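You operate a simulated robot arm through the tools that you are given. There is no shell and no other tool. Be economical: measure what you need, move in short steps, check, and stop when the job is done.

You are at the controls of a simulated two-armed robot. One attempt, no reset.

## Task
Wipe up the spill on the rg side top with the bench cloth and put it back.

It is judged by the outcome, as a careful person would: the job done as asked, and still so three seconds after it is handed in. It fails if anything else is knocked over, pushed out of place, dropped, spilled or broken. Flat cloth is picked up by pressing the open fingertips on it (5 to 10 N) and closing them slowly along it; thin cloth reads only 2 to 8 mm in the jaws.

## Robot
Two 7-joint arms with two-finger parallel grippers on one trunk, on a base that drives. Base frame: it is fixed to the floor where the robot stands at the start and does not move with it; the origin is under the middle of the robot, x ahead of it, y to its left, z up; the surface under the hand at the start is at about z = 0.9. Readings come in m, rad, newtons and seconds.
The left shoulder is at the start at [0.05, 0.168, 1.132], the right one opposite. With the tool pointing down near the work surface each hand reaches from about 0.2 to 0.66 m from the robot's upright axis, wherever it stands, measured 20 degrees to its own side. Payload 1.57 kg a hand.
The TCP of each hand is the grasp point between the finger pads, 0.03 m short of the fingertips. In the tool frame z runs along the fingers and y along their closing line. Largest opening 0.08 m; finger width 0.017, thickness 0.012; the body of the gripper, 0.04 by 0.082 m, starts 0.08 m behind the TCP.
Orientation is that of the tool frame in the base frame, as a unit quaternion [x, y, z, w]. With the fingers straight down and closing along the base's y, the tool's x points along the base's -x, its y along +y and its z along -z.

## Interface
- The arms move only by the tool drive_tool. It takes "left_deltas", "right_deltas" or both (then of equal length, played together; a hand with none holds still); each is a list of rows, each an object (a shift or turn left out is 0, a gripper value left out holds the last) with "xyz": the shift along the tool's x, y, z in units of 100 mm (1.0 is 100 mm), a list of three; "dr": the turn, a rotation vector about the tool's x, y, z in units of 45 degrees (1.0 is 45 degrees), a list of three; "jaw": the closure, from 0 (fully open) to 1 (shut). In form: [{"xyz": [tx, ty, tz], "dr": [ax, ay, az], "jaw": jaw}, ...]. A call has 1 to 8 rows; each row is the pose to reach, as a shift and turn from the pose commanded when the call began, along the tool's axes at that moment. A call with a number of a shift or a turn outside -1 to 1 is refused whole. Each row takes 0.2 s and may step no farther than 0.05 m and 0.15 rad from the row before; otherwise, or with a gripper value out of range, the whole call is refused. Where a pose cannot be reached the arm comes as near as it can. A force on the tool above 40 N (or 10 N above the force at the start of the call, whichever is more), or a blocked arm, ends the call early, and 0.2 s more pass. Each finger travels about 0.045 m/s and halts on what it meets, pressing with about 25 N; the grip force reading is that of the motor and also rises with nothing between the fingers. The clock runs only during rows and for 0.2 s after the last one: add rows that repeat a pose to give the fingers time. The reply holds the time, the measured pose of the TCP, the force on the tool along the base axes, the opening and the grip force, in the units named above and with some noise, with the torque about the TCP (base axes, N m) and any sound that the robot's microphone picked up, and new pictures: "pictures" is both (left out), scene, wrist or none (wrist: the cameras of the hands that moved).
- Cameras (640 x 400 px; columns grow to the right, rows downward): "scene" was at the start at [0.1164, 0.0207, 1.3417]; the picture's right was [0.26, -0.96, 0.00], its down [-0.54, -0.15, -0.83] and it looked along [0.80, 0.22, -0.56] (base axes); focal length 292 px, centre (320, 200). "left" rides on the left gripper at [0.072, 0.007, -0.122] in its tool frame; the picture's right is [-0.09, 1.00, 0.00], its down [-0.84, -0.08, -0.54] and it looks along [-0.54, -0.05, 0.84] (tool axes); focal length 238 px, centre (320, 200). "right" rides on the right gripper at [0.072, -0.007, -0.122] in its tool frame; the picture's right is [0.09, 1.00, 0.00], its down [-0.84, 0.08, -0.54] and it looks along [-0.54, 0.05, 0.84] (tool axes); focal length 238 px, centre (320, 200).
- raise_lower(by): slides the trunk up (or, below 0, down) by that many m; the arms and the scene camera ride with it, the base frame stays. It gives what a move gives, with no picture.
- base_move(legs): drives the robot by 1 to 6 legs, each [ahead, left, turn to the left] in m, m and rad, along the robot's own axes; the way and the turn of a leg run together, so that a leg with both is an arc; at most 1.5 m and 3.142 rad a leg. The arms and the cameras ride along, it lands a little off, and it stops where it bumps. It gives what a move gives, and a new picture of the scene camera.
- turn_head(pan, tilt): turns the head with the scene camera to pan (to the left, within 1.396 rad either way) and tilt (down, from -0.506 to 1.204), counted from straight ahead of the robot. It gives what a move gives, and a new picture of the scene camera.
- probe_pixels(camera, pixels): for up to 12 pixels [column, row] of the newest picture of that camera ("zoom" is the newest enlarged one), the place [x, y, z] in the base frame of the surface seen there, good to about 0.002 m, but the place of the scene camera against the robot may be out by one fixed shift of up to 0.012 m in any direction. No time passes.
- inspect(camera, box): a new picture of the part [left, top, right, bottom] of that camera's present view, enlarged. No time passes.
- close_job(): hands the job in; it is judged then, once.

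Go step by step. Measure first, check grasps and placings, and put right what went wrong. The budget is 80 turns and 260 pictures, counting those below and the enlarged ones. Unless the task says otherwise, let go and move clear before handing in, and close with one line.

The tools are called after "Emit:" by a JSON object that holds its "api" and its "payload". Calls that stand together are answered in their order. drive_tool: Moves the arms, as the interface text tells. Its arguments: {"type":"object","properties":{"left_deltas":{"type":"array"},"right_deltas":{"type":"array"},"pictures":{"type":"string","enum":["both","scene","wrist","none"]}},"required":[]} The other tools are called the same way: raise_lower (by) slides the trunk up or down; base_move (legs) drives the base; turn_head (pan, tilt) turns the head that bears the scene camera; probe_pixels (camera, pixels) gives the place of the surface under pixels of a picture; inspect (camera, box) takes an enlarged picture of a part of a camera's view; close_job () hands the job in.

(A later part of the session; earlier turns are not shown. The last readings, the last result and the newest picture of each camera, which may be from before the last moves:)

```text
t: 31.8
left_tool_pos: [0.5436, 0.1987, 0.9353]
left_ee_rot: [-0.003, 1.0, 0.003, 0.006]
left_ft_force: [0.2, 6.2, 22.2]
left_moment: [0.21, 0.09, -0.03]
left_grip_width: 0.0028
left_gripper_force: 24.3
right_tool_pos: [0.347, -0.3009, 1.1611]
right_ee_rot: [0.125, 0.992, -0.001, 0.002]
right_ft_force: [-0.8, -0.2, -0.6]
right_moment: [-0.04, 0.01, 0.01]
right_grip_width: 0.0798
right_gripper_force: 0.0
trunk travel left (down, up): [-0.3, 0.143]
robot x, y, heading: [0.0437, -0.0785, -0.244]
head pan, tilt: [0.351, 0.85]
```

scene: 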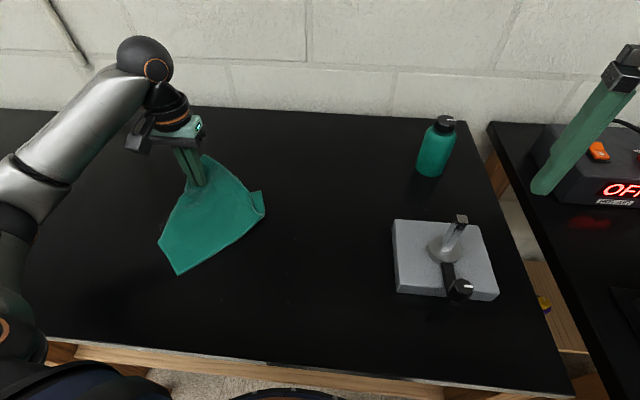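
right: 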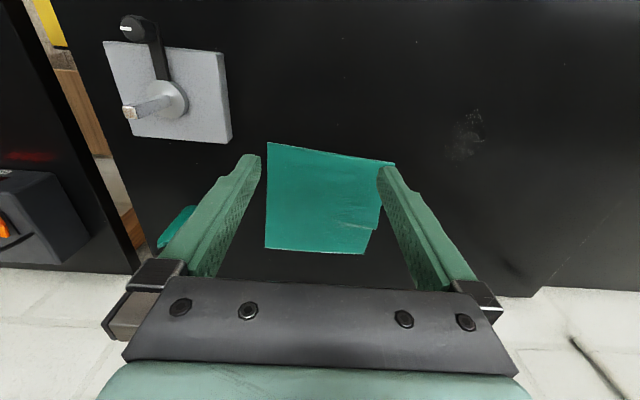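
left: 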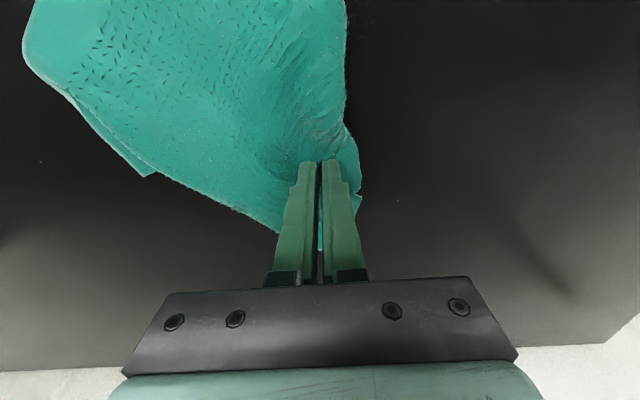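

There was a force spike in the first sweep, so I'll press more lightly if more strokes are needed. For now I'll lift the cloth clear to the right and check the area.

Emit:
{"api": "drive_tool", "payload": {"left_deltas": [{"xyz": [0, 0, -0.3]}, {"xyz": [0, -0.2, -0.7]}, {"xyz": [0, -0.5, -1.0]}, {"xyz": [0, -0.9, -1.0]}], "pictures": "none"}}

Emit:
{"api": "drive_tool", "payload": {"left_deltas": [{"xyz": [0, 0, -0.4]}, {"xyz": [0, -0.2, -0.8]}, {"xyz": [0, -0.3, -1.0]}]}}

Emit:
{"api": "inspect", "payload": {"camera": "scene", "box": [90, 160, 290, 285]}}

Emit:
{"api": "inspect", "payload": {"camera": "left", "box": [300, 0, 540, 150]}}

```text
t: 32.8
left_tool_pos: [0.5455, 0.1081, 1.0317]
left_ee_rot: [-0.002, 1.0, 0.001, 0.004]
left_ft_force: [-1.0, 0.1, -0.6]
left_moment: [0.04, -0.01, 0.01]
left_grip_width: 0.0027
left_gripper_force: 23.7
right_tool_pos: [0.3478, -0.3015, 1.1599]
right_ee_rot: [0.125, 0.992, 0.0, 0.0]
right_ft_force: [0.3, 0.0, -0.3]
right_moment: [0.03, -0.03, 0.01]
right_grip_width: 0.08
right_gripper_force: 0.1
trunk travel left (down, up): [-0.3, 0.143]
robot x, y, heading: [0.0454, -0.0797, -0.247]
head pan, tilt: [0.351, 0.85]
```

```text
t: 33.6
left_tool_pos: [0.5442, 0.079, 1.1355]
left_ee_rot: [-0.002, 1.0, 0.002, 0.003]
left_ft_force: [0.4, -0.1, 0.2]
left_moment: [0.0, -0.01, 0.0]
left_grip_width: 0.0027
left_gripper_force: 23.8
right_tool_pos: [0.3478, -0.3013, 1.1608]
right_ee_rot: [0.126, 0.992, 0.0, 0.0]
right_ft_force: [0.6, 0.5, -0.1]
right_moment: [0.0, 0.05, -0.01]
right_grip_width: 0.08
right_gripper_force: 0.1
trunk travel left (down, up): [-0.3, 0.143]
robot x, y, heading: [0.0416, -0.0772, -0.253]
head pan, tilt: [0.351, 0.85]
```

scene: 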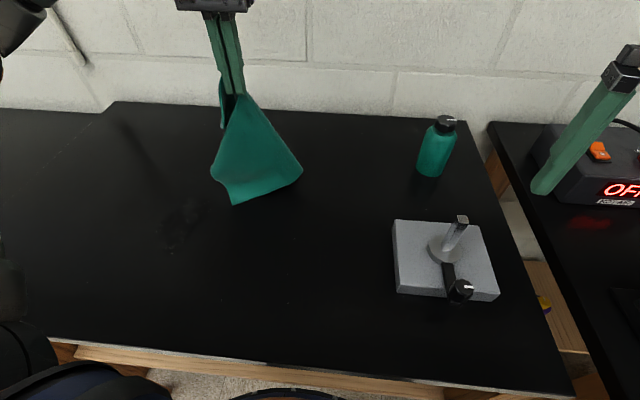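
left: 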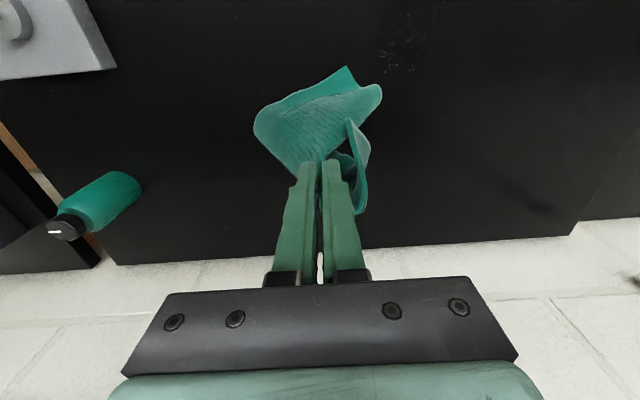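

```text
3.20 times, centred on (190, 222) of scene
```

zoom: 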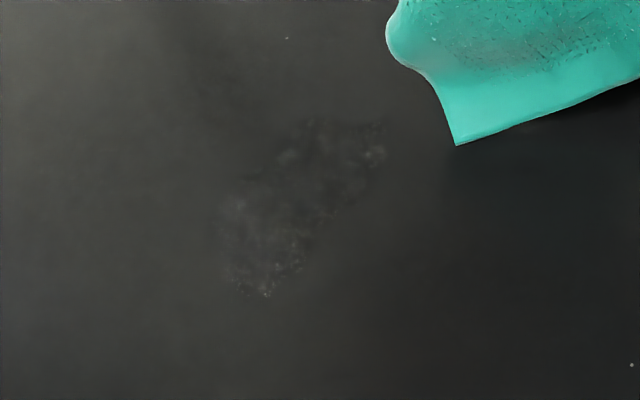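

```text
2.67 times, centred on (420, 75) of left
```

zoom: 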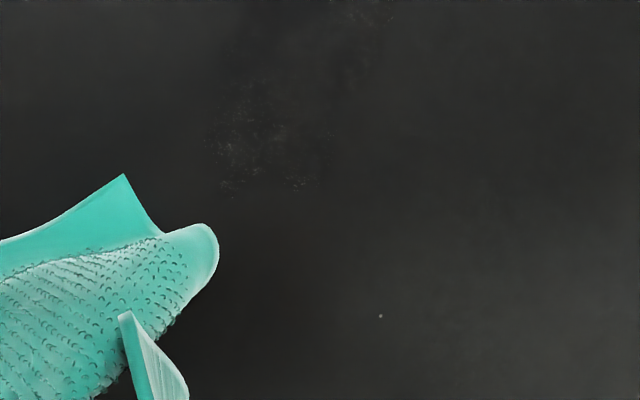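

The spill is thinner but a broken film remains, seen in the scene at about (160–210, 195–252). I'll measure it and wipe again.

Emit:
{"api": "probe_pixels", "payload": {"camera": "scene", "pixels": [[165, 251], [207, 207], [187, 197], [160, 222], [186, 242]]}}

Emit:
{"api": "probe_pixels", "payload": {"camera": "zoom", "pixels": [[215, 130], [225, 190], [300, 185], [250, 90], [335, 130], [370, 20]]}}

```text
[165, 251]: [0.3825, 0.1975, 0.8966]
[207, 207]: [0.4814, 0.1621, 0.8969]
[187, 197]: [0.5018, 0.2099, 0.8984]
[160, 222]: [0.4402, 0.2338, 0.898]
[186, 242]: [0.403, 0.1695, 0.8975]
```

```text
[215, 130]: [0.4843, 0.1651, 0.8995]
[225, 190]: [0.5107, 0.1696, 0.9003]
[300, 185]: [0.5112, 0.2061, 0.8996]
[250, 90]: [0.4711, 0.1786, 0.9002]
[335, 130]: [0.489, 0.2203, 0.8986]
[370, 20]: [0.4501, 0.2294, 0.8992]
```

The film covers x 0.38–0.515 and y 0.16–0.24. I'll lay the cloth down at its far right edge again for a second round.

Emit:
{"api": "drive_tool", "payload": {"left_deltas": [{"xyz": [0, 0.1, 0.4]}, {"xyz": [0, 0.3, 0.75]}, {"xyz": [0, 0.5, 1.0]}], "pictures": "none"}}

Emit:
{"api": "drive_tool", "payload": {"left_deltas": [{"xyz": [0.05, 0.2, 0.4]}, {"xyz": [0.1, 0.36, 0.75]}, {"xyz": [0.1, 0.36, 0.96]}, {"xyz": [0.1, 0.36, 0.98]}], "pictures": "wrist"}}

```text
t: 34.4
left_tool_pos: [0.5445, 0.1272, 1.032]
left_ee_rot: [-0.002, 1.0, 0.0, 0.004]
left_ft_force: [0.5, -1.1, 0.2]
left_moment: [0.0, 0.02, -0.03]
left_grip_width: 0.0027
left_gripper_force: 24.2
right_tool_pos: [0.348, -0.3001, 1.1609]
right_ee_rot: [0.124, 0.992, 0.001, 0.0]
right_ft_force: [-0.4, -0.9, -0.3]
right_moment: [-0.03, -0.01, -0.02]
right_grip_width: 0.0801
right_gripper_force: 0.0
trunk travel left (down, up): [-0.3, 0.143]
robot x, y, heading: [0.0441, -0.0829, -0.248]
head pan, tilt: [0.351, 0.85]
```

```text
t: 35.4
left_tool_pos: [0.5328, 0.162, 0.9382]
left_ee_rot: [-0.002, 1.0, 0.0, 0.008]
left_ft_force: [-1.4, -1.8, 21.5]
left_moment: [-0.26, 0.03, -0.04]
left_grip_width: 0.0027
left_gripper_force: 23.5
right_tool_pos: [0.3472, -0.302, 1.1624]
right_ee_rot: [0.124, 0.992, 0.001, 0.001]
right_ft_force: [0.3, 0.4, -0.1]
right_moment: [0.0, 0.01, 0.01]
right_grip_width: 0.08
right_gripper_force: 0.2
trunk travel left (down, up): [-0.3, 0.143]
robot x, y, heading: [0.0451, -0.079, -0.251]
head pan, tilt: [0.351, 0.85]
```

left: 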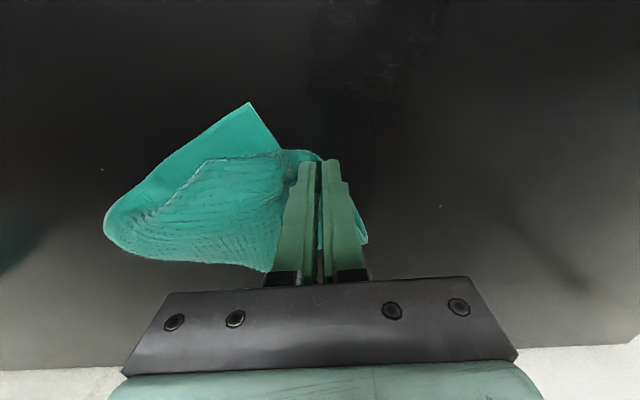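

I'm pressing at 21 N. I'll ease slightly and pull a long stroke toward the robot along y ≈ 0.165.

Emit:
{"api": "drive_tool", "payload": {"left_deltas": [{"xyz": [0.1, 0, -0.015]}, {"xyz": [0.45, 0.03, -0.015]}, {"xyz": [0.8, 0.05, -0.015]}, {"xyz": [1.0, 0.05, -0.015]}], "pictures": "none"}}

Emit:
{"api": "drive_tool", "payload": {"left_deltas": [{"xyz": [0.35, 0.03, 0]}, {"xyz": [0.6, 0.05, 0]}, {"xyz": [0.6, 0.25, 0]}, {"xyz": [0.2, 0.25, 0]}, {"xyz": [-0.2, 0.25, 0]}, {"xyz": [-0.6, 0.25, 0]}, {"xyz": [-0.9, 0.3, 0]}], "pictures": "wrist"}}

```text
t: 36.4
left_tool_pos: [0.4326, 0.1704, 0.9382]
left_ee_rot: [-0.003, 1.0, 0.002, 0.003]
left_ft_force: [3.8, 0.9, 15.4]
left_moment: [-0.12, -0.1, 0.03]
left_grip_width: 0.0026
left_gripper_force: 24.5
right_tool_pos: [0.3483, -0.3007, 1.161]
right_ee_rot: [0.124, 0.992, 0.0, 0.0]
right_ft_force: [0.2, 0.0, 0.0]
right_moment: [0.02, -0.03, -0.04]
right_grip_width: 0.08
right_gripper_force: 0.0
trunk travel left (down, up): [-0.3, 0.143]
robot x, y, heading: [0.043, -0.0803, -0.247]
head pan, tilt: [0.351, 0.85]
```

```text
t: 38.0
left_tool_pos: [0.5219, 0.2028, 0.9385]
left_ee_rot: [-0.001, 1.0, 0.003, 0.005]
left_ft_force: [-4.9, -1.9, 20.6]
left_moment: [-0.33, 0.18, -0.08]
left_grip_width: 0.0027
left_gripper_force: 23.8
right_tool_pos: [0.3462, -0.3007, 1.1601]
right_ee_rot: [0.124, 0.992, 0.002, 0.001]
right_ft_force: [-0.5, 0.5, 0.0]
right_moment: [-0.01, 0.01, 0.01]
right_grip_width: 0.0798
right_gripper_force: 0.1
trunk travel left (down, up): [-0.3, 0.143]
robot x, y, heading: [0.0455, -0.0767, -0.254]
head pan, tilt: [0.351, 0.85]
```

left: 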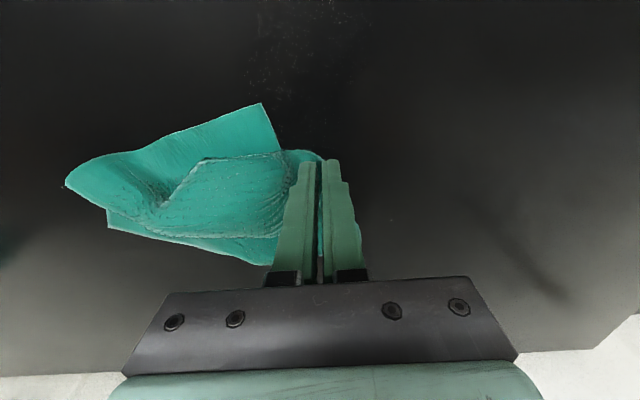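

The film is fading. I'll continue: pull at y ≈ 0.215, return at y ≈ 0.235, then pull again at y ≈ 0.19.

Emit:
{"api": "drive_tool", "payload": {"left_deltas": [{"xyz": [0.0, 0.13, -0.003]}, {"xyz": [0.35, 0.13, -0.003]}, {"xyz": [0.7, 0.13, -0.003]}, {"xyz": [1.0, 0.13, -0.003]}], "pictures": "none"}}

Emit:
{"api": "drive_tool", "payload": {"left_deltas": [{"xyz": [0.3, 0, 0]}, {"xyz": [0.5, 0, 0]}, {"xyz": [0.5, 0.22, 0]}, {"xyz": [0.1, 0.24, 0]}, {"xyz": [-0.3, 0.24, 0]}, {"xyz": [-0.7, 0.24, 0]}, {"xyz": [-0.95, 0.2, 0]}, {"xyz": [-0.95, -0.2, 0]}], "pictures": "none"}}

Emit:
{"api": "drive_tool", "payload": {"left_deltas": [{"xyz": [0.3, 0, 0]}, {"xyz": [0.65, 0, 0]}, {"xyz": [1.0, 0, 0]}, {"xyz": [1.0, 0, 0]}], "pictures": "none"}}

Emit:
{"api": "drive_tool", "payload": {"left_deltas": [{"xyz": [0.3, 0, 0]}, {"xyz": [0.6, 0, 0]}, {"xyz": [0.6, 0, 0]}]}}

```text
t: 39.0
left_tool_pos: [0.4212, 0.2152, 0.9384]
left_ee_rot: [-0.003, 1.0, 0.003, 0.004]
left_ft_force: [2.8, 2.2, 15.6]
left_moment: [-0.12, -0.08, 0.03]
left_grip_width: 0.0027
left_gripper_force: 23.7
right_tool_pos: [0.3469, -0.3008, 1.1608]
right_ee_rot: [0.125, 0.992, 0.0, 0.001]
right_ft_force: [0.1, 0.2, -0.7]
right_moment: [-0.03, 0.01, -0.02]
right_grip_width: 0.08
right_gripper_force: 0.0
trunk travel left (down, up): [-0.3, 0.143]
robot x, y, heading: [0.0451, -0.0765, -0.254]
head pan, tilt: [0.351, 0.85]
```

```text
t: 40.8
left_tool_pos: [0.5195, 0.1927, 0.9376]
left_ee_rot: [-0.004, 1.0, 0.003, 0.005]
left_ft_force: [1.0, 3.2, 12.3]
left_moment: [-0.05, -0.04, -0.03]
left_grip_width: 0.0027
left_gripper_force: 23.4
right_tool_pos: [0.3489, -0.3014, 1.16]
right_ee_rot: [0.125, 0.992, 0.0, 0.001]
right_ft_force: [1.0, -0.6, -0.1]
right_moment: [0.04, -0.03, 0.02]
right_grip_width: 0.0797
right_gripper_force: 0.1
trunk travel left (down, up): [-0.3, 0.143]
robot x, y, heading: [0.0436, -0.0765, -0.251]
head pan, tilt: [0.351, 0.85]
```

```text
t: 41.8
left_tool_pos: [0.4212, 0.1948, 0.9395]
left_ee_rot: [-0.001, 1.0, 0.002, 0.002]
left_ft_force: [-0.8, 0.5, 6.3]
left_moment: [0.02, 0.0, -0.05]
left_grip_width: 0.0026
left_gripper_force: 24.1
right_tool_pos: [0.3483, -0.3005, 1.1609]
right_ee_rot: [0.124, 0.992, -0.001, 0.0]
right_ft_force: [-0.2, 0.3, 0.7]
right_moment: [-0.01, -0.02, -0.01]
right_grip_width: 0.0798
right_gripper_force: 0.0
trunk travel left (down, up): [-0.3, 0.143]
robot x, y, heading: [0.0456, -0.0793, -0.255]
head pan, tilt: [0.351, 0.85]
```

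```text
t: 42.6
left_tool_pos: [0.3621, 0.1923, 0.9389]
left_ee_rot: [-0.003, 1.0, 0.002, 0.004]
left_ft_force: [3.1, 1.4, 14.0]
left_moment: [-0.11, -0.13, 0.0]
left_grip_width: 0.0027
left_gripper_force: 24.3
right_tool_pos: [0.3469, -0.3023, 1.1609]
right_ee_rot: [0.124, 0.992, 0.0, 0.0]
right_ft_force: [0.3, 0.1, -0.6]
right_moment: [-0.01, 0.03, 0.0]
right_grip_width: 0.0802
right_gripper_force: 0.0
trunk travel left (down, up): [-0.3, 0.143]
robot x, y, heading: [0.044, -0.0796, -0.247]
head pan, tilt: [0.351, 0.85]
```

scene: 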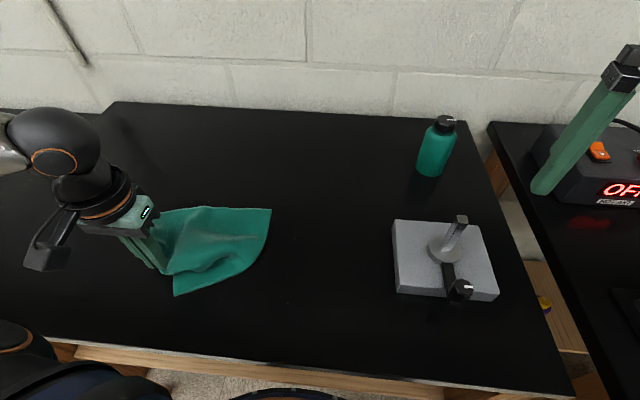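
left: 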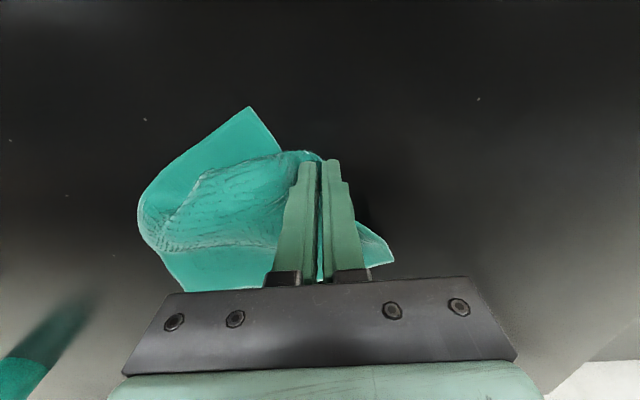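

Now I'll lift the cloth clear toward its home and inspect the area.

Emit:
{"api": "drive_tool", "payload": {"left_deltas": [{"xyz": [0, 0, -0.3]}, {"xyz": [-0.1, -0.2, -0.7]}, {"xyz": [-0.4, -0.4, -1.0]}, {"xyz": [-0.8, -0.6, -1.0]}, {"xyz": [-1.0, -0.9, -1.0]}], "pictures": "none"}}

Emit:
{"api": "drive_tool", "payload": {"left_deltas": [{"xyz": [-0.2, 0, -0.4]}, {"xyz": [-0.5, -0.1, -0.8]}, {"xyz": [-0.8, -0.2, -1.0]}, {"xyz": [-1.0, -0.3, -1.0]}]}}

Emit:
{"api": "inspect", "payload": {"camera": "scene", "box": [90, 160, 290, 285]}}

Emit:
{"api": "inspect", "payload": {"camera": "left", "box": [300, 0, 540, 150]}}

```text
t: 43.8
left_tool_pos: [0.46, 0.0994, 1.0348]
left_ee_rot: [-0.002, 1.0, 0.002, 0.004]
left_ft_force: [-0.8, -0.4, 0.8]
left_moment: [0.03, -0.04, 0.01]
left_grip_width: 0.0028
left_gripper_force: 24.2
right_tool_pos: [0.3472, -0.3023, 1.1607]
right_ee_rot: [0.125, 0.992, 0.0, -0.001]
right_ft_force: [-0.4, 0.0, 0.5]
right_moment: [0.05, 0.01, -0.02]
right_grip_width: 0.0799
right_gripper_force: 0.0
trunk travel left (down, up): [-0.3, 0.143]
robot x, y, heading: [0.0478, -0.078, -0.252]
head pan, tilt: [0.351, 0.85]
```

```text
refused: row 2 steps farther than a row can; nothing moved
```

```text
3.20 times, centred on (190, 222) of scene
```

zoom: 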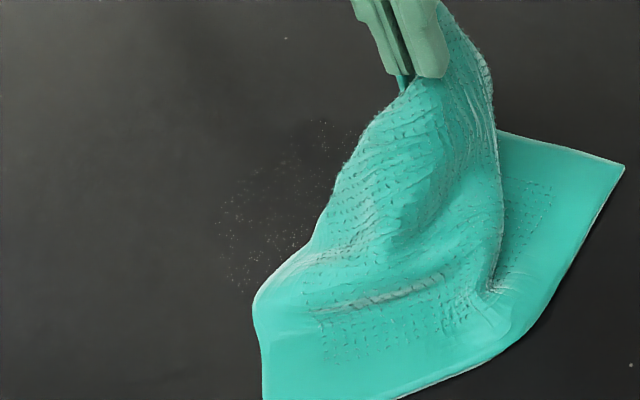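

```text
2.67 times, centred on (420, 75) of left
```

zoom: 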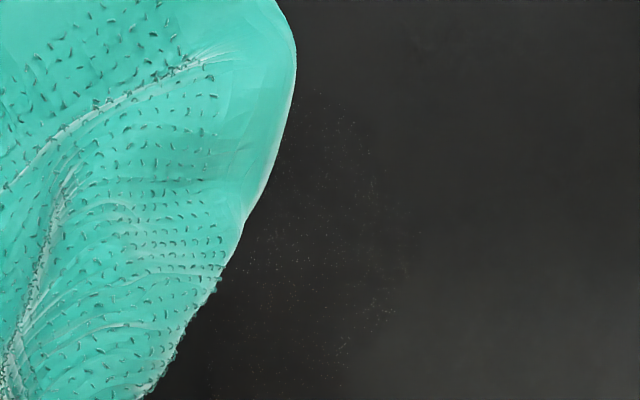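

Only fine specks remain. I'll do another full round of strokes over the same area.

Emit:
{"api": "drive_tool", "payload": {"left_deltas": [{"xyz": [-0.35, 0.2, 0.1]}, {"xyz": [-0.7, 0.45, 0.3]}, {"xyz": [-0.7, 0.6, 0.7]}, {"xyz": [-0.7, 0.6, 0.95]}, {"xyz": [-0.7, 0.6, 0.99]}], "pictures": "none"}}

Emit:
{"api": "drive_tool", "payload": {"left_deltas": [{"xyz": [0.3, 0, 0]}, {"xyz": [0.65, 0, 0]}, {"xyz": [1.0, 0, 0]}, {"xyz": [1.0, 0, 0]}], "pictures": "none"}}

Emit:
{"api": "drive_tool", "payload": {"left_deltas": [{"xyz": [0.3, 0, 0]}, {"xyz": [0.6, 0, 0]}, {"xyz": [0.6, 0.2, 0]}, {"xyz": [0.2, 0.2, 0]}, {"xyz": [-0.2, 0.2, 0]}, {"xyz": [-0.6, 0.2, 0]}, {"xyz": [-0.9, 0.2, 0]}, {"xyz": [-0.9, 0.4, 0]}], "pictures": "none"}}

Emit:
{"api": "drive_tool", "payload": {"left_deltas": [{"xyz": [0.3, 0, 0]}, {"xyz": [0.65, 0, 0]}, {"xyz": [1.0, 0, 0]}, {"xyz": [1.0, 0, 0]}], "pictures": "none"}}

Emit:
{"api": "drive_tool", "payload": {"left_deltas": [{"xyz": [0.3, 0, 0]}, {"xyz": [0.5, 0, 0]}, {"xyz": [0.5, 0.2, 0]}, {"xyz": [0.1, 0.25, 0]}, {"xyz": [-0.3, 0.25, 0]}, {"xyz": [-0.7, 0.25, 0]}, {"xyz": [-0.95, 0.2, 0]}], "pictures": "wrist"}}

```text
t: 45.0
left_tool_pos: [0.529, 0.1622, 0.9392]
left_ee_rot: [-0.002, 1.0, 0.001, 0.005]
left_ft_force: [0.8, 1.6, 5.0]
left_moment: [0.04, -0.04, -0.02]
left_grip_width: 0.0028
left_gripper_force: 24.3
right_tool_pos: [0.3472, -0.3004, 1.1608]
right_ee_rot: [0.124, 0.992, 0.0, 0.001]
right_ft_force: [0.3, 0.1, 0.4]
right_moment: [-0.03, -0.01, 0.03]
right_grip_width: 0.08
right_gripper_force: 0.0
trunk travel left (down, up): [-0.3, 0.143]
robot x, y, heading: [0.0466, -0.0804, -0.253]
head pan, tilt: [0.351, 0.85]
```

```text
t: 46.0
left_tool_pos: [0.4308, 0.159, 0.9373]
left_ee_rot: [-0.003, 1.0, 0.002, 0.005]
left_ft_force: [4.6, 0.4, 13.6]
left_moment: [-0.1, -0.2, 0.02]
left_grip_width: 0.0026
left_gripper_force: 24.0
right_tool_pos: [0.3478, -0.301, 1.1604]
right_ee_rot: [0.125, 0.992, 0.0, 0.0]
right_ft_force: [0.4, -0.4, 0.2]
right_moment: [-0.03, 0.04, -0.02]
right_grip_width: 0.0798
right_gripper_force: 0.0
trunk travel left (down, up): [-0.3, 0.143]
robot x, y, heading: [0.0459, -0.0786, -0.254]
head pan, tilt: [0.351, 0.85]
```

```text
t: 47.8
left_tool_pos: [0.5181, 0.2026, 0.94]
left_ee_rot: [-0.001, 1.0, 0.001, 0.005]
left_ft_force: [-0.4, -1.3, 3.6]
left_moment: [-0.02, -0.03, -0.01]
left_grip_width: 0.0029
left_gripper_force: 24.5
right_tool_pos: [0.3462, -0.3011, 1.1609]
right_ee_rot: [0.124, 0.992, 0.0, 0.0]
right_ft_force: [0.6, 0.2, -0.1]
right_moment: [0.01, 0.0, 0.0]
right_grip_width: 0.08
right_gripper_force: 0.1
trunk travel left (down, up): [-0.3, 0.143]
robot x, y, heading: [0.0448, -0.0784, -0.253]
head pan, tilt: [0.351, 0.85]
```

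```text
t: 48.8
left_tool_pos: [0.4186, 0.2017, 0.9378]
left_ee_rot: [-0.002, 1.0, 0.002, 0.006]
left_ft_force: [4.5, 0.5, 10.8]
left_moment: [-0.06, -0.19, 0.03]
left_grip_width: 0.0026
left_gripper_force: 23.7
right_tool_pos: [0.3477, -0.3003, 1.1603]
right_ee_rot: [0.124, 0.992, 0.0, 0.001]
right_ft_force: [1.0, 0.7, 0.1]
right_moment: [-0.02, 0.01, -0.01]
right_grip_width: 0.0801
right_gripper_force: 0.2
trunk travel left (down, up): [-0.3, 0.143]
robot x, y, heading: [0.0439, -0.0772, -0.256]
head pan, tilt: [0.351, 0.85]
```

```text
t: 50.4
left_tool_pos: [0.5166, 0.2231, 0.9379]
left_ee_rot: [-0.001, 1.0, 0.002, 0.005]
left_ft_force: [-4.1, -1.8, 7.3]
left_moment: [-0.04, 0.06, 0.0]
left_grip_width: 0.0028
left_gripper_force: 23.6
right_tool_pos: [0.3478, -0.3007, 1.1617]
right_ee_rot: [0.125, 0.992, 0.0, 0.0]
right_ft_force: [1.3, 0.7, 0.4]
right_moment: [0.0, -0.02, 0.01]
right_grip_width: 0.0798
right_gripper_force: 0.1
trunk travel left (down, up): [-0.3, 0.143]
robot x, y, heading: [0.046, -0.0768, -0.249]
head pan, tilt: [0.351, 0.85]
```

left: 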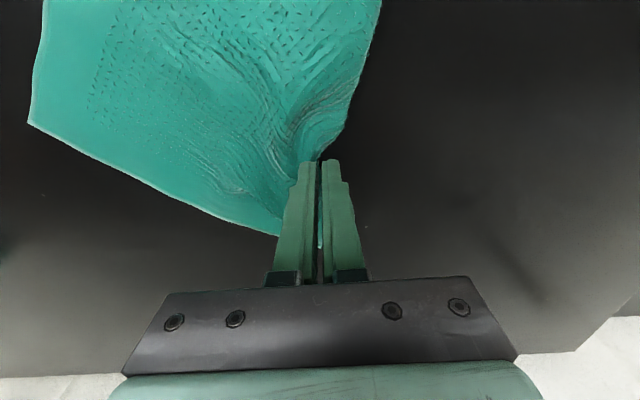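

This round went well at 5–14 N. I'll add one more pulled lane at y ≈ 0.225, a return at 0.18, then a pull, before lifting to look.

Emit:
{"api": "drive_tool", "payload": {"left_deltas": [{"xyz": [0.3, 0.05, 0.005]}, {"xyz": [0.65, 0.05, 0.005]}, {"xyz": [1.0, 0.05, 0.005]}, {"xyz": [1.0, 0.05, 0.005]}], "pictures": "none"}}

Emit:
{"api": "drive_tool", "payload": {"left_deltas": [{"xyz": [0.3, 0, 0]}, {"xyz": [0.5, 0, 0]}, {"xyz": [0.5, -0.45, 0]}, {"xyz": [0.1, -0.45, 0]}, {"xyz": [-0.3, -0.45, 0]}, {"xyz": [-0.7, -0.45, 0]}, {"xyz": [-0.95, -0.45, 0]}], "pictures": "none"}}

Emit:
{"api": "drive_tool", "payload": {"left_deltas": [{"xyz": [0.3, 0, 0]}, {"xyz": [0.65, 0, 0]}, {"xyz": [1.0, 0, 0]}, {"xyz": [1.0, 0, 0]}], "pictures": "none"}}

Emit:
{"api": "drive_tool", "payload": {"left_deltas": [{"xyz": [0.3, 0, 0]}, {"xyz": [0.5, 0, 0]}, {"xyz": [0.5, -0.1, -0.4]}, {"xyz": [0.3, -0.4, -0.7]}, {"xyz": [0, -0.7, -0.9]}, {"xyz": [-0.4, -0.9, -1.0]}, {"xyz": [-0.8, -1.0, -1.0]}], "pictures": "none"}}

Emit:
{"api": "drive_tool", "payload": {"left_deltas": [{"xyz": [-0.2, 0, -0.4]}, {"xyz": [-0.5, -0.1, -0.75]}, {"xyz": [-0.8, -0.1, -1.0]}, {"xyz": [-1.0, -0.1, -1.0]}]}}

Emit:
{"api": "inspect", "payload": {"camera": "scene", "box": [90, 160, 290, 285]}}

Emit:
{"api": "inspect", "payload": {"camera": "left", "box": [300, 0, 540, 150]}}

```text
t: 51.4
left_tool_pos: [0.4191, 0.2261, 0.9366]
left_ee_rot: [-0.003, 1.0, 0.002, 0.009]
left_ft_force: [9.7, 2.4, 30.4]
left_moment: [0.0, -0.3, 0.0]
left_grip_width: 0.0026
left_gripper_force: 23.7
right_tool_pos: [0.3474, -0.3022, 1.1612]
right_ee_rot: [0.125, 0.992, 0.001, 0.0]
right_ft_force: [0.5, 0.3, -1.1]
right_moment: [0.02, 0.0, -0.02]
right_grip_width: 0.08
right_gripper_force: 0.0
trunk travel left (down, up): [-0.3, 0.143]
robot x, y, heading: [0.042, -0.0802, -0.248]
head pan, tilt: [0.351, 0.85]
```

```text
t: 53.0
left_tool_pos: [0.5112, 0.1827, 0.9384]
left_ee_rot: [-0.002, 1.0, 0.003, 0.003]
left_ft_force: [-2.6, -1.2, 7.7]
left_moment: [0.0, 0.09, 0.0]
left_grip_width: 0.0024
left_gripper_force: 23.4
right_tool_pos: [0.3481, -0.3015, 1.1612]
right_ee_rot: [0.126, 0.992, 0.0, -0.001]
right_ft_force: [0.3, 0.6, -0.2]
right_moment: [-0.01, 0.01, -0.01]
right_grip_width: 0.0798
right_gripper_force: 0.0
trunk travel left (down, up): [-0.3, 0.143]
robot x, y, heading: [0.0473, -0.0798, -0.251]
head pan, tilt: [0.351, 0.85]
```

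```text
t: 54.0
left_tool_pos: [0.4075, 0.1818, 0.938]
left_ee_rot: [-0.003, 1.0, 0.002, 0.006]
left_ft_force: [3.4, 4.1, 19.8]
left_moment: [0.08, -0.11, 0.03]
left_grip_width: 0.0023
left_gripper_force: 24.3
right_tool_pos: [0.3469, -0.3007, 1.1622]
right_ee_rot: [0.124, 0.992, 0.0, 0.001]
right_ft_force: [0.1, 0.3, -0.6]
right_moment: [0.01, 0.0, -0.02]
right_grip_width: 0.0803
right_gripper_force: 0.1
trunk travel left (down, up): [-0.3, 0.143]
robot x, y, heading: [0.0409, -0.0825, -0.252]
head pan, tilt: [0.351, 0.85]
```

```text
t: 55.6
left_tool_pos: [0.49, 0.078, 1.0351]
left_ee_rot: [-0.002, 1.0, 0.001, 0.003]
left_ft_force: [-0.6, -0.1, 0.4]
left_moment: [0.03, 0.02, 0.02]
left_grip_width: 0.0024
left_gripper_force: 24.3
left hand out of reach, approached as far as the arm can: row 2
right_tool_pos: [0.3499, -0.3011, 1.1608]
right_ee_rot: [0.125, 0.992, -0.001, -0.001]
right_ft_force: [-0.1, 0.3, -0.3]
right_moment: [0.01, 0.03, 0.0]
right_grip_width: 0.08
right_gripper_force: 0.2
trunk travel left (down, up): [-0.3, 0.143]
robot x, y, heading: [0.0475, -0.0816, -0.25]
head pan, tilt: [0.351, 0.85]
```

```text
t: 56.6
left_tool_pos: [0.5883, 0.0717, 1.136]
left_ee_rot: [-0.002, 1.0, 0.002, 0.002]
left_ft_force: [0.0, -0.3, -0.2]
left_moment: [0.02, 0.03, 0.02]
left_grip_width: 0.0027
left_gripper_force: 24.0
right_tool_pos: [0.3478, -0.3016, 1.1593]
right_ee_rot: [0.125, 0.992, 0.0, 0.001]
right_ft_force: [0.9, -0.4, -0.5]
right_moment: [0.02, -0.04, -0.01]
right_grip_width: 0.0801
right_gripper_force: 0.0
trunk travel left (down, up): [-0.3, 0.143]
robot x, y, heading: [0.0453, -0.0835, -0.247]
head pan, tilt: [0.351, 0.85]
```

scene: 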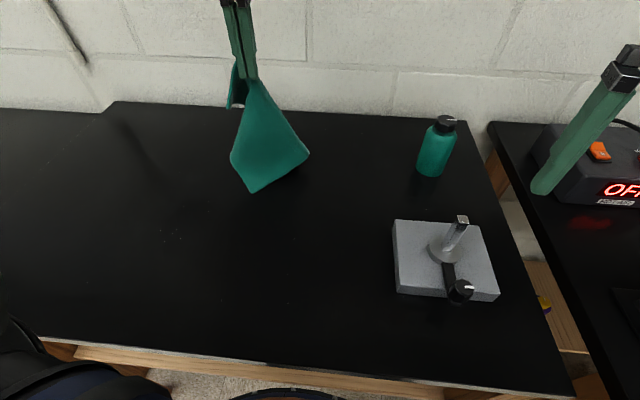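
left: 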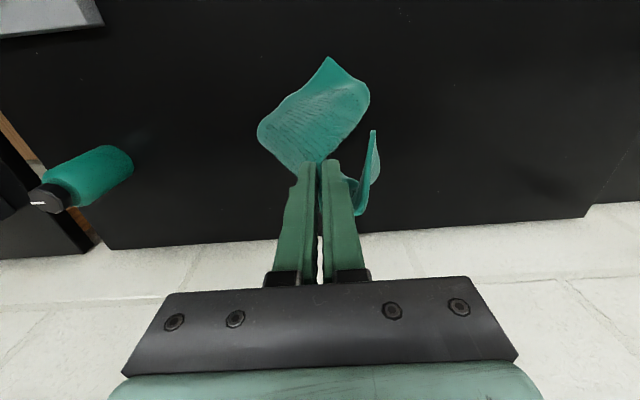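

```text
3.20 times, centred on (190, 222) of scene
```

zoom: 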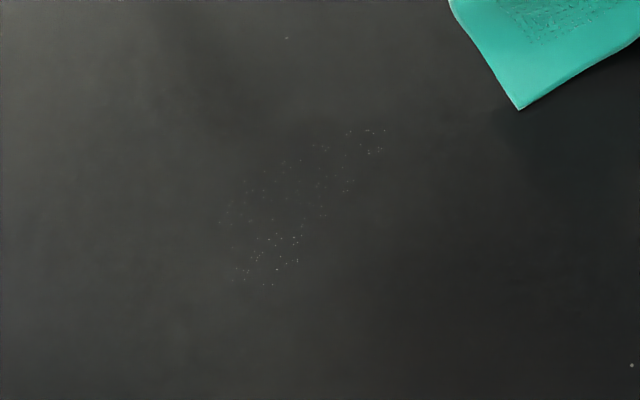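

```text
2.67 times, centred on (420, 75) of left
```

zoom: 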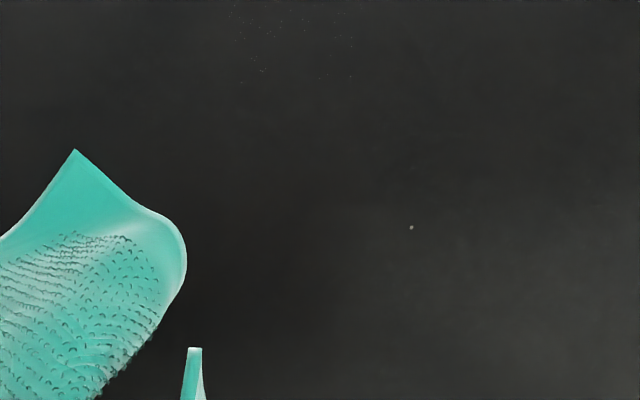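

Nearly clean: a few faint specks remain at zoom (230–385, 130–285), mostly along the right side. One more round will start at y ≈ 0.15.

Emit:
{"api": "drive_tool", "payload": {"left_deltas": [{"xyz": [0.1, 0.1, 0.4]}, {"xyz": [0.3, 0.3, 0.7]}, {"xyz": [0.5, 0.45, 1.0]}], "pictures": "none"}}

Emit:
{"api": "drive_tool", "payload": {"left_deltas": [{"xyz": [0.05, 0.15, 0.4]}, {"xyz": [0.1, 0.33, 0.75]}, {"xyz": [0.1, 0.33, 0.97]}, {"xyz": [0.1, 0.33, 1.0]}], "pictures": "none"}}

Emit:
{"api": "drive_tool", "payload": {"left_deltas": [{"xyz": [0.3, 0, 0]}, {"xyz": [0.65, 0, 0]}, {"xyz": [1.0, 0, 0]}, {"xyz": [1.0, 0, 0]}], "pictures": "wrist"}}

```text
t: 57.4
left_tool_pos: [0.5363, 0.1182, 1.037]
left_ee_rot: [-0.002, 1.0, 0.002, 0.005]
left_ft_force: [0.5, -0.4, -0.3]
left_moment: [0.0, -0.02, -0.05]
left_grip_width: 0.0026
left_gripper_force: 23.6
right_tool_pos: [0.3481, -0.2997, 1.1619]
right_ee_rot: [0.124, 0.992, 0.0, 0.0]
right_ft_force: [-0.7, 0.1, 0.7]
right_moment: [-0.01, -0.01, -0.04]
right_grip_width: 0.0801
right_gripper_force: 0.0
trunk travel left (down, up): [-0.3, 0.143]
robot x, y, heading: [0.0432, -0.0776, -0.248]
head pan, tilt: [0.351, 0.85]
```

```text
t: 58.4
left_tool_pos: [0.5277, 0.1506, 0.9377]
left_ee_rot: [-0.002, 1.0, 0.001, 0.006]
left_ft_force: [-1.3, 2.6, 14.7]
left_moment: [-0.1, -0.1, 0.0]
left_grip_width: 0.0026
left_gripper_force: 23.6
right_tool_pos: [0.3475, -0.3006, 1.1612]
right_ee_rot: [0.124, 0.992, 0.0, 0.001]
right_ft_force: [-0.5, 0.0, 0.1]
right_moment: [0.04, 0.0, -0.01]
right_grip_width: 0.0799
right_gripper_force: 0.1
trunk travel left (down, up): [-0.3, 0.143]
robot x, y, heading: [0.044, -0.0817, -0.247]
head pan, tilt: [0.351, 0.85]
```

```text
t: 59.4
left_tool_pos: [0.4281, 0.1513, 0.9367]
left_ee_rot: [-0.002, 1.0, 0.002, 0.004]
left_ft_force: [1.0, 0.0, 3.9]
left_moment: [-0.04, -0.1, 0.02]
left_grip_width: 0.0027
left_gripper_force: 24.1
right_tool_pos: [0.3479, -0.3009, 1.1612]
right_ee_rot: [0.124, 0.992, 0.0, -0.001]
right_ft_force: [-0.5, -0.4, -0.1]
right_moment: [-0.01, 0.02, -0.01]
right_grip_width: 0.08
right_gripper_force: 0.1
trunk travel left (down, up): [-0.3, 0.143]
robot x, y, heading: [0.0461, -0.0784, -0.249]
head pan, tilt: [0.351, 0.85]
```

left: 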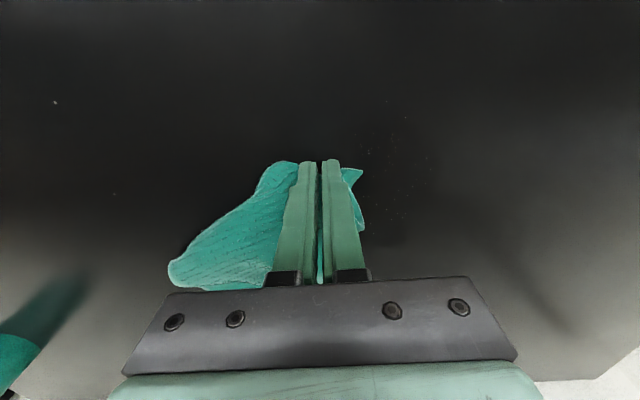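

Specks are visible at (385–430, 100–220), just left of the fingers. I'll sweep lanes at y ≈ 0.175, 0.195, 0.215 and 0.235.

Emit:
{"api": "drive_tool", "payload": {"left_deltas": [{"xyz": [0.3, 0, 0.01]}, {"xyz": [0.55, 0.1, 0.01]}, {"xyz": [0.5, 0.23, 0.01]}, {"xyz": [0.1, 0.23, 0.01]}, {"xyz": [-0.3, 0.23, 0.01]}, {"xyz": [-0.65, 0.23, 0.01]}, {"xyz": [-0.9, 0.25, 0.01]}, {"xyz": [-0.9, 0.42, 0.01]}], "pictures": "none"}}

Emit:
{"api": "drive_tool", "payload": {"left_deltas": [{"xyz": [0.3, 0, 0]}, {"xyz": [0.65, 0, 0]}, {"xyz": [1.0, 0, 0]}, {"xyz": [1.0, 0, 0]}], "pictures": "none"}}

Emit:
{"api": "drive_tool", "payload": {"left_deltas": [{"xyz": [0.25, 0, 0]}, {"xyz": [0.45, 0, 0]}, {"xyz": [0.45, 0.2, 0]}, {"xyz": [0.1, 0.2, 0]}, {"xyz": [-0.3, 0.2, 0]}, {"xyz": [-0.65, 0.2, 0]}, {"xyz": [-0.9, 0.2, 0]}, {"xyz": [-0.9, 0.4, 0]}], "pictures": "none"}}

Emit:
{"api": "drive_tool", "payload": {"left_deltas": [{"xyz": [0.3, 0, 0]}, {"xyz": [0.65, 0, 0]}, {"xyz": [1.0, 0, 0]}, {"xyz": [1.0, 0, 0]}], "pictures": "none"}}

Emit:
{"api": "drive_tool", "payload": {"left_deltas": [{"xyz": [0.25, 0, 0]}, {"xyz": [0.45, 0, 0]}, {"xyz": [0.45, -0.45, 0]}, {"xyz": [0.1, -0.5, 0]}, {"xyz": [-0.3, -0.5, 0]}, {"xyz": [-0.65, -0.5, 0]}, {"xyz": [-0.9, -0.5, 0]}], "pictures": "wrist"}}

```text
t: 61.2
left_tool_pos: [0.5197, 0.1929, 0.9378]
left_ee_rot: [-0.003, 1.0, 0.001, 0.004]
left_ft_force: [0.0, -0.9, 0.5]
left_moment: [0.03, 0.01, 0.03]
left_grip_width: 0.003
left_gripper_force: 24.0
right_tool_pos: [0.3476, -0.3004, 1.161]
right_ee_rot: [0.124, 0.992, 0.0, 0.0]
right_ft_force: [-0.6, 0.5, 0.3]
right_moment: [-0.01, 0.01, 0.03]
right_grip_width: 0.0801
right_gripper_force: 0.0
trunk travel left (down, up): [-0.3, 0.143]
robot x, y, heading: [0.0457, -0.0778, -0.25]
head pan, tilt: [0.351, 0.85]
```

```text
t: 62.2
left_tool_pos: [0.4187, 0.1941, 0.9353]
left_ee_rot: [-0.001, 1.0, 0.003, 0.004]
left_ft_force: [0.9, 0.8, 4.5]
left_moment: [-0.06, -0.09, 0.03]
left_grip_width: 0.0027
left_gripper_force: 23.7
right_tool_pos: [0.3467, -0.3014, 1.1607]
right_ee_rot: [0.125, 0.992, 0.0, 0.001]
right_ft_force: [-0.2, 0.4, 0.1]
right_moment: [0.06, 0.01, -0.01]
right_grip_width: 0.0798
right_gripper_force: 0.0
trunk travel left (down, up): [-0.3, 0.143]
robot x, y, heading: [0.0451, -0.0812, -0.248]
head pan, tilt: [0.351, 0.85]
```

```text
t: 64.0
left_tool_pos: [0.5099, 0.2341, 0.9378]
left_ee_rot: [-0.003, 1.0, 0.002, 0.003]
left_ft_force: [-0.1, -0.3, 0.9]
left_moment: [-0.02, -0.01, 0.01]
left_grip_width: 0.0025
left_gripper_force: 23.7
right_tool_pos: [0.3471, -0.3002, 1.1613]
right_ee_rot: [0.124, 0.992, 0.0, 0.001]
right_ft_force: [-0.4, 0.4, -0.5]
right_moment: [-0.01, -0.03, 0.01]
right_grip_width: 0.0799
right_gripper_force: 0.1
trunk travel left (down, up): [-0.3, 0.143]
robot x, y, heading: [0.0461, -0.0804, -0.249]
head pan, tilt: [0.351, 0.85]
```

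```text
t: 65.0
left_tool_pos: [0.409, 0.2306, 0.9351]
left_ee_rot: [-0.002, 1.0, 0.002, 0.004]
left_ft_force: [0.3, 0.2, 5.8]
left_moment: [-0.03, -0.07, 0.03]
left_grip_width: 0.0026
left_gripper_force: 24.2
right_tool_pos: [0.3473, -0.3017, 1.162]
right_ee_rot: [0.125, 0.992, 0.0, 0.0]
right_ft_force: [-0.7, 0.1, 0.5]
right_moment: [-0.02, -0.01, -0.01]
right_grip_width: 0.0801
right_gripper_force: 0.0
trunk travel left (down, up): [-0.3, 0.143]
robot x, y, heading: [0.0461, -0.0772, -0.255]
head pan, tilt: [0.351, 0.85]
```

```text
t: 66.6
left_tool_pos: [0.4992, 0.1778, 0.9362]
left_ee_rot: [-0.002, 1.0, 0.002, 0.004]
left_ft_force: [-1.7, 0.4, 4.5]
left_moment: [-0.02, 0.0, -0.02]
left_grip_width: 0.0026
left_gripper_force: 23.5
right_tool_pos: [0.348, -0.3015, 1.1618]
right_ee_rot: [0.126, 0.992, 0.0, 0.0]
right_ft_force: [0.3, -0.3, -0.8]
right_moment: [0.02, -0.01, -0.01]
right_grip_width: 0.0799
right_gripper_force: 0.0
trunk travel left (down, up): [-0.3, 0.143]
robot x, y, heading: [0.0476, -0.0783, -0.252]
head pan, tilt: [0.351, 0.85]
```

left: 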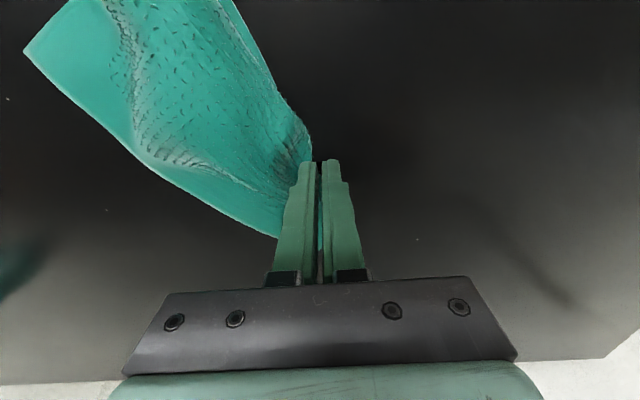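

Light contact, but it looks clean. One last firmer pull at y ≈ 0.178 takes in the specks on the right side, then I'll lift and check.

Emit:
{"api": "drive_tool", "payload": {"left_deltas": [{"xyz": [0.0, -0.08, 0.012]}, {"xyz": [0.3, -0.08, 0.012]}, {"xyz": [0.65, -0.08, 0.015]}, {"xyz": [1.0, 0, 0.015]}, {"xyz": [1.0, 0.05, 0.015]}], "pictures": "none"}}

Emit:
{"api": "drive_tool", "payload": {"left_deltas": [{"xyz": [0.3, 0.05, 0]}, {"xyz": [0.2, -0.1, -0.4]}, {"xyz": [0.1, -0.4, -0.7]}, {"xyz": [-0.2, -0.7, -0.9]}, {"xyz": [-0.6, -0.9, -1.0]}, {"xyz": [-1.0, -1.0, -1.0]}], "pictures": "none"}}

Emit:
{"api": "drive_tool", "payload": {"left_deltas": [{"xyz": [-0.2, 0, -0.4]}, {"xyz": [-0.5, -0.1, -0.75]}, {"xyz": [-0.8, -0.1, -1.0]}, {"xyz": [-1.0, -0.1, -1.0]}]}}

Emit:
{"api": "inspect", "payload": {"camera": "scene", "box": [90, 160, 290, 285]}}

```text
t: 67.8
left_tool_pos: [0.3987, 0.1848, 0.9348]
left_ee_rot: [-0.001, 1.0, 0.001, 0.003]
left_ft_force: [0.2, -3.4, 12.5]
left_moment: [-0.22, 0.01, 0.01]
left_grip_width: 0.0028
left_gripper_force: 23.8
right_tool_pos: [0.3469, -0.3026, 1.1618]
right_ee_rot: [0.125, 0.992, 0.0, 0.0]
right_ft_force: [0.0, 0.2, -0.5]
right_moment: [-0.03, -0.05, 0.02]
right_grip_width: 0.0799
right_gripper_force: 0.2
trunk travel left (down, up): [-0.3, 0.143]
robot x, y, heading: [0.0422, -0.0827, -0.248]
head pan, tilt: [0.351, 0.85]
```

```text
t: 69.2
left_tool_pos: [0.4987, 0.0841, 1.0352]
left_ee_rot: [-0.002, 1.0, 0.002, 0.002]
left_ft_force: [0.2, -0.6, -0.5]
left_moment: [0.02, 0.0, 0.04]
left_grip_width: 0.0026
left_gripper_force: 23.5
right_tool_pos: [0.3497, -0.301, 1.1601]
right_ee_rot: [0.125, 0.992, 0.001, 0.0]
right_ft_force: [0.7, 0.3, 0.1]
right_moment: [0.0, 0.03, 0.0]
right_grip_width: 0.0798
right_gripper_force: 0.1
trunk travel left (down, up): [-0.3, 0.143]
robot x, y, heading: [0.043, -0.0749, -0.245]
head pan, tilt: [0.351, 0.85]
```

```text
t: 70.2
left_tool_pos: [0.5952, 0.0769, 1.1339]
left_ee_rot: [-0.003, 1.0, 0.002, 0.004]
left_ft_force: [0.6, -0.2, -0.4]
left_moment: [0.02, 0.01, 0.01]
left_grip_width: 0.0025
left_gripper_force: 24.2
right_tool_pos: [0.3473, -0.3008, 1.1605]
right_ee_rot: [0.124, 0.992, 0.0, 0.0]
right_ft_force: [1.0, -0.2, -0.3]
right_moment: [0.01, 0.04, 0.01]
right_grip_width: 0.0797
right_gripper_force: 0.0
trunk travel left (down, up): [-0.3, 0.143]
robot x, y, heading: [0.0455, -0.0804, -0.25]
head pan, tilt: [0.351, 0.85]
```

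scene: 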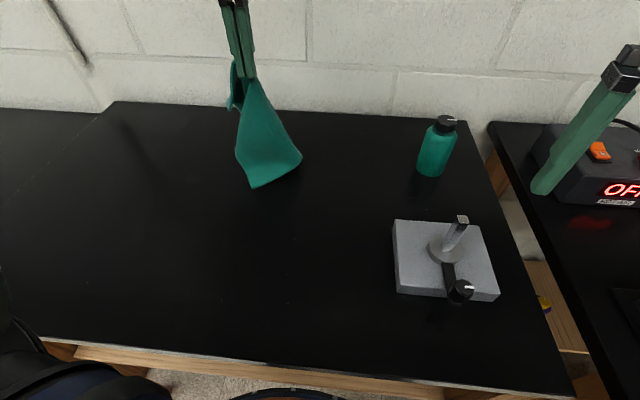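
left: 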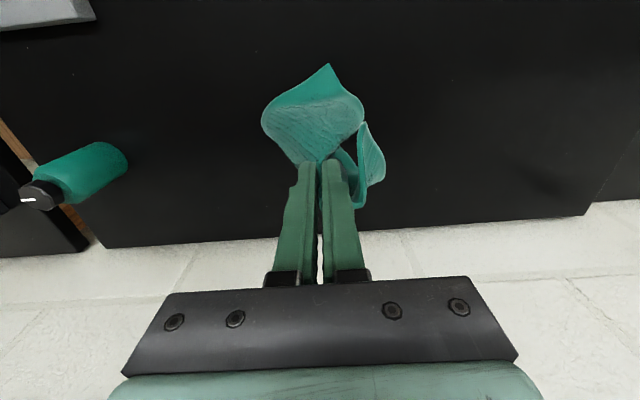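

```text
3.20 times, centred on (190, 222) of scene
```

zoom: 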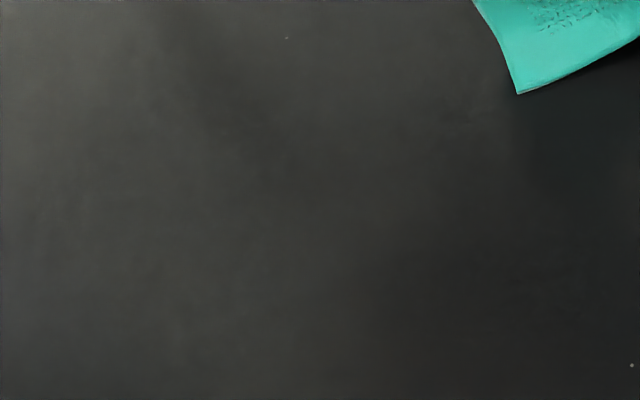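

The surface is clean in the enlarged view, with only the background speckle that was there before. To lay the cloth back I want more inboard room, so I'll check clearance on the right before shifting the base.

Emit:
{"api": "turn_head", "payload": {"pan": -0.5, "tilt": 1.0}}

Emit:
{"api": "probe_pixels", "payload": {"camera": "scene", "pixels": [[320, 100], [400, 100], [450, 150], [500, 200], [400, 200], [350, 250], [320, 300], [550, 250], [250, 200], [600, 350], [500, 330]]}}

```text
t: 71.4
left_tool_pos: [0.5945, 0.0781, 1.1337]
left_ee_rot: [-0.001, 1.0, 0.002, 0.003]
left_ft_force: [-0.6, 0.6, -0.4]
left_moment: [0.0, -0.04, 0.02]
left_grip_width: 0.0025
left_gripper_force: 23.7
right_tool_pos: [0.3482, -0.2996, 1.1612]
right_ee_rot: [0.124, 0.992, 0.001, 0.0]
right_ft_force: [0.7, 0.1, 0.3]
right_moment: [-0.02, 0.04, -0.01]
right_grip_width: 0.0799
right_gripper_force: 0.1
trunk travel left (down, up): [-0.3, 0.143]
robot x, y, heading: [0.0477, -0.075, -0.251]
head pan, tilt: [-0.499, 1.0]
```

scene: 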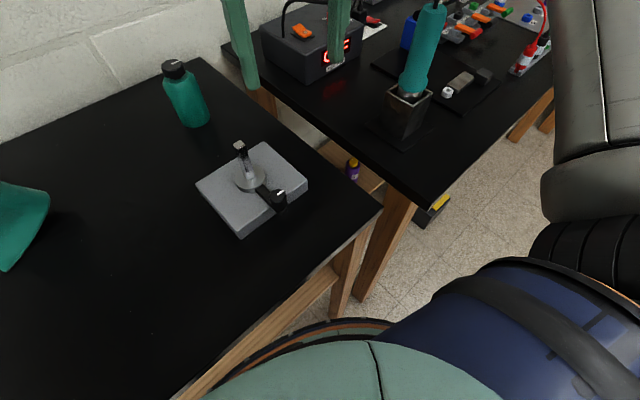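

```text
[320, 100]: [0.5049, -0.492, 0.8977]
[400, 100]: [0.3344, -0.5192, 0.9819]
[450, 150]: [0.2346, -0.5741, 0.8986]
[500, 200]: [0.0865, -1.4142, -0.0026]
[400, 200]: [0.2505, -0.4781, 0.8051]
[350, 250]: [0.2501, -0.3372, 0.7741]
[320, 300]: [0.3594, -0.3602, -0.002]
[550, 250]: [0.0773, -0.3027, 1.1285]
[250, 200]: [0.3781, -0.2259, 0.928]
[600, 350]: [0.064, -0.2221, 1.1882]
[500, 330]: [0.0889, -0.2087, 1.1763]
```

The base ring is close to the bench legs on the right, so I won't drive sideways. Turning in place 0.28 rad to the right swings the hand inboard and gives a comfortable reach.

Emit:
{"api": "base_move", "payload": {"legs": [[0, 0, -0.28]]}}

Emit:
{"api": "turn_head", "payload": {"pan": 0.45, "tilt": 0.8}}

```text
t: 72.7
left_tool_pos: [0.6165, -0.0763, 1.1359]
left_ee_rot: [0.132, 0.991, 0.002, 0.004]
left_ft_force: [0.3, -0.2, 0.1]
left_moment: [-0.01, 0.0, -0.01]
left_grip_width: 0.0001
left_gripper_force: 21.4
right_tool_pos: [0.2778, -0.376, 1.1627]
right_ee_rot: [0.257, 0.966, 0.001, 0.0]
right_ft_force: [-0.3, 0.2, 0.1]
right_moment: [0.01, -0.01, 0.01]
right_grip_width: 0.0801
right_gripper_force: 0.1
trunk travel left (down, up): [-0.3, 0.143]
robot x, y, heading: [0.0415, -0.08, -0.526]
head pan, tilt: [-0.499, 1.0]
```

scene: 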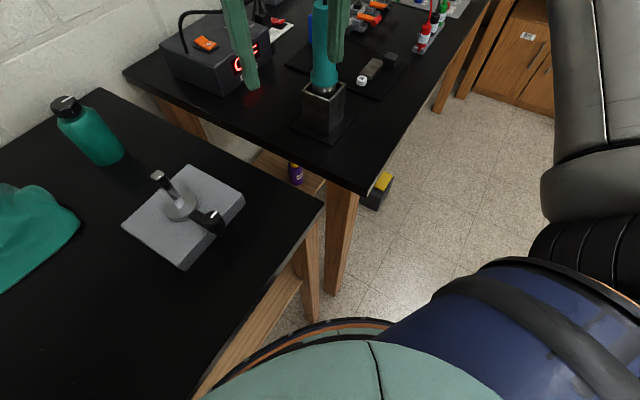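

```text
t: 73.9
left_tool_pos: [0.6176, -0.0781, 1.1364]
left_ee_rot: [0.133, 0.991, 0.001, 0.004]
left_ft_force: [-0.5, 0.6, 0.0]
left_moment: [0.0, 0.03, -0.01]
left_grip_width: 0.0001
left_gripper_force: 21.4
right_tool_pos: [0.2781, -0.3748, 1.1635]
right_ee_rot: [0.257, 0.966, 0.001, 0.0]
right_ft_force: [0.3, -0.3, 0.0]
right_moment: [-0.01, 0.0, 0.02]
right_grip_width: 0.0798
right_gripper_force: 0.0
trunk travel left (down, up): [-0.3, 0.143]
robot x, y, heading: [0.0445, -0.077, -0.52]
head pan, tilt: [0.45, 0.799]
```

scene: 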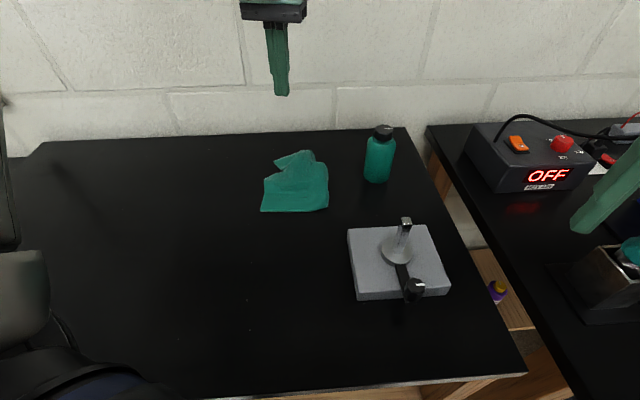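

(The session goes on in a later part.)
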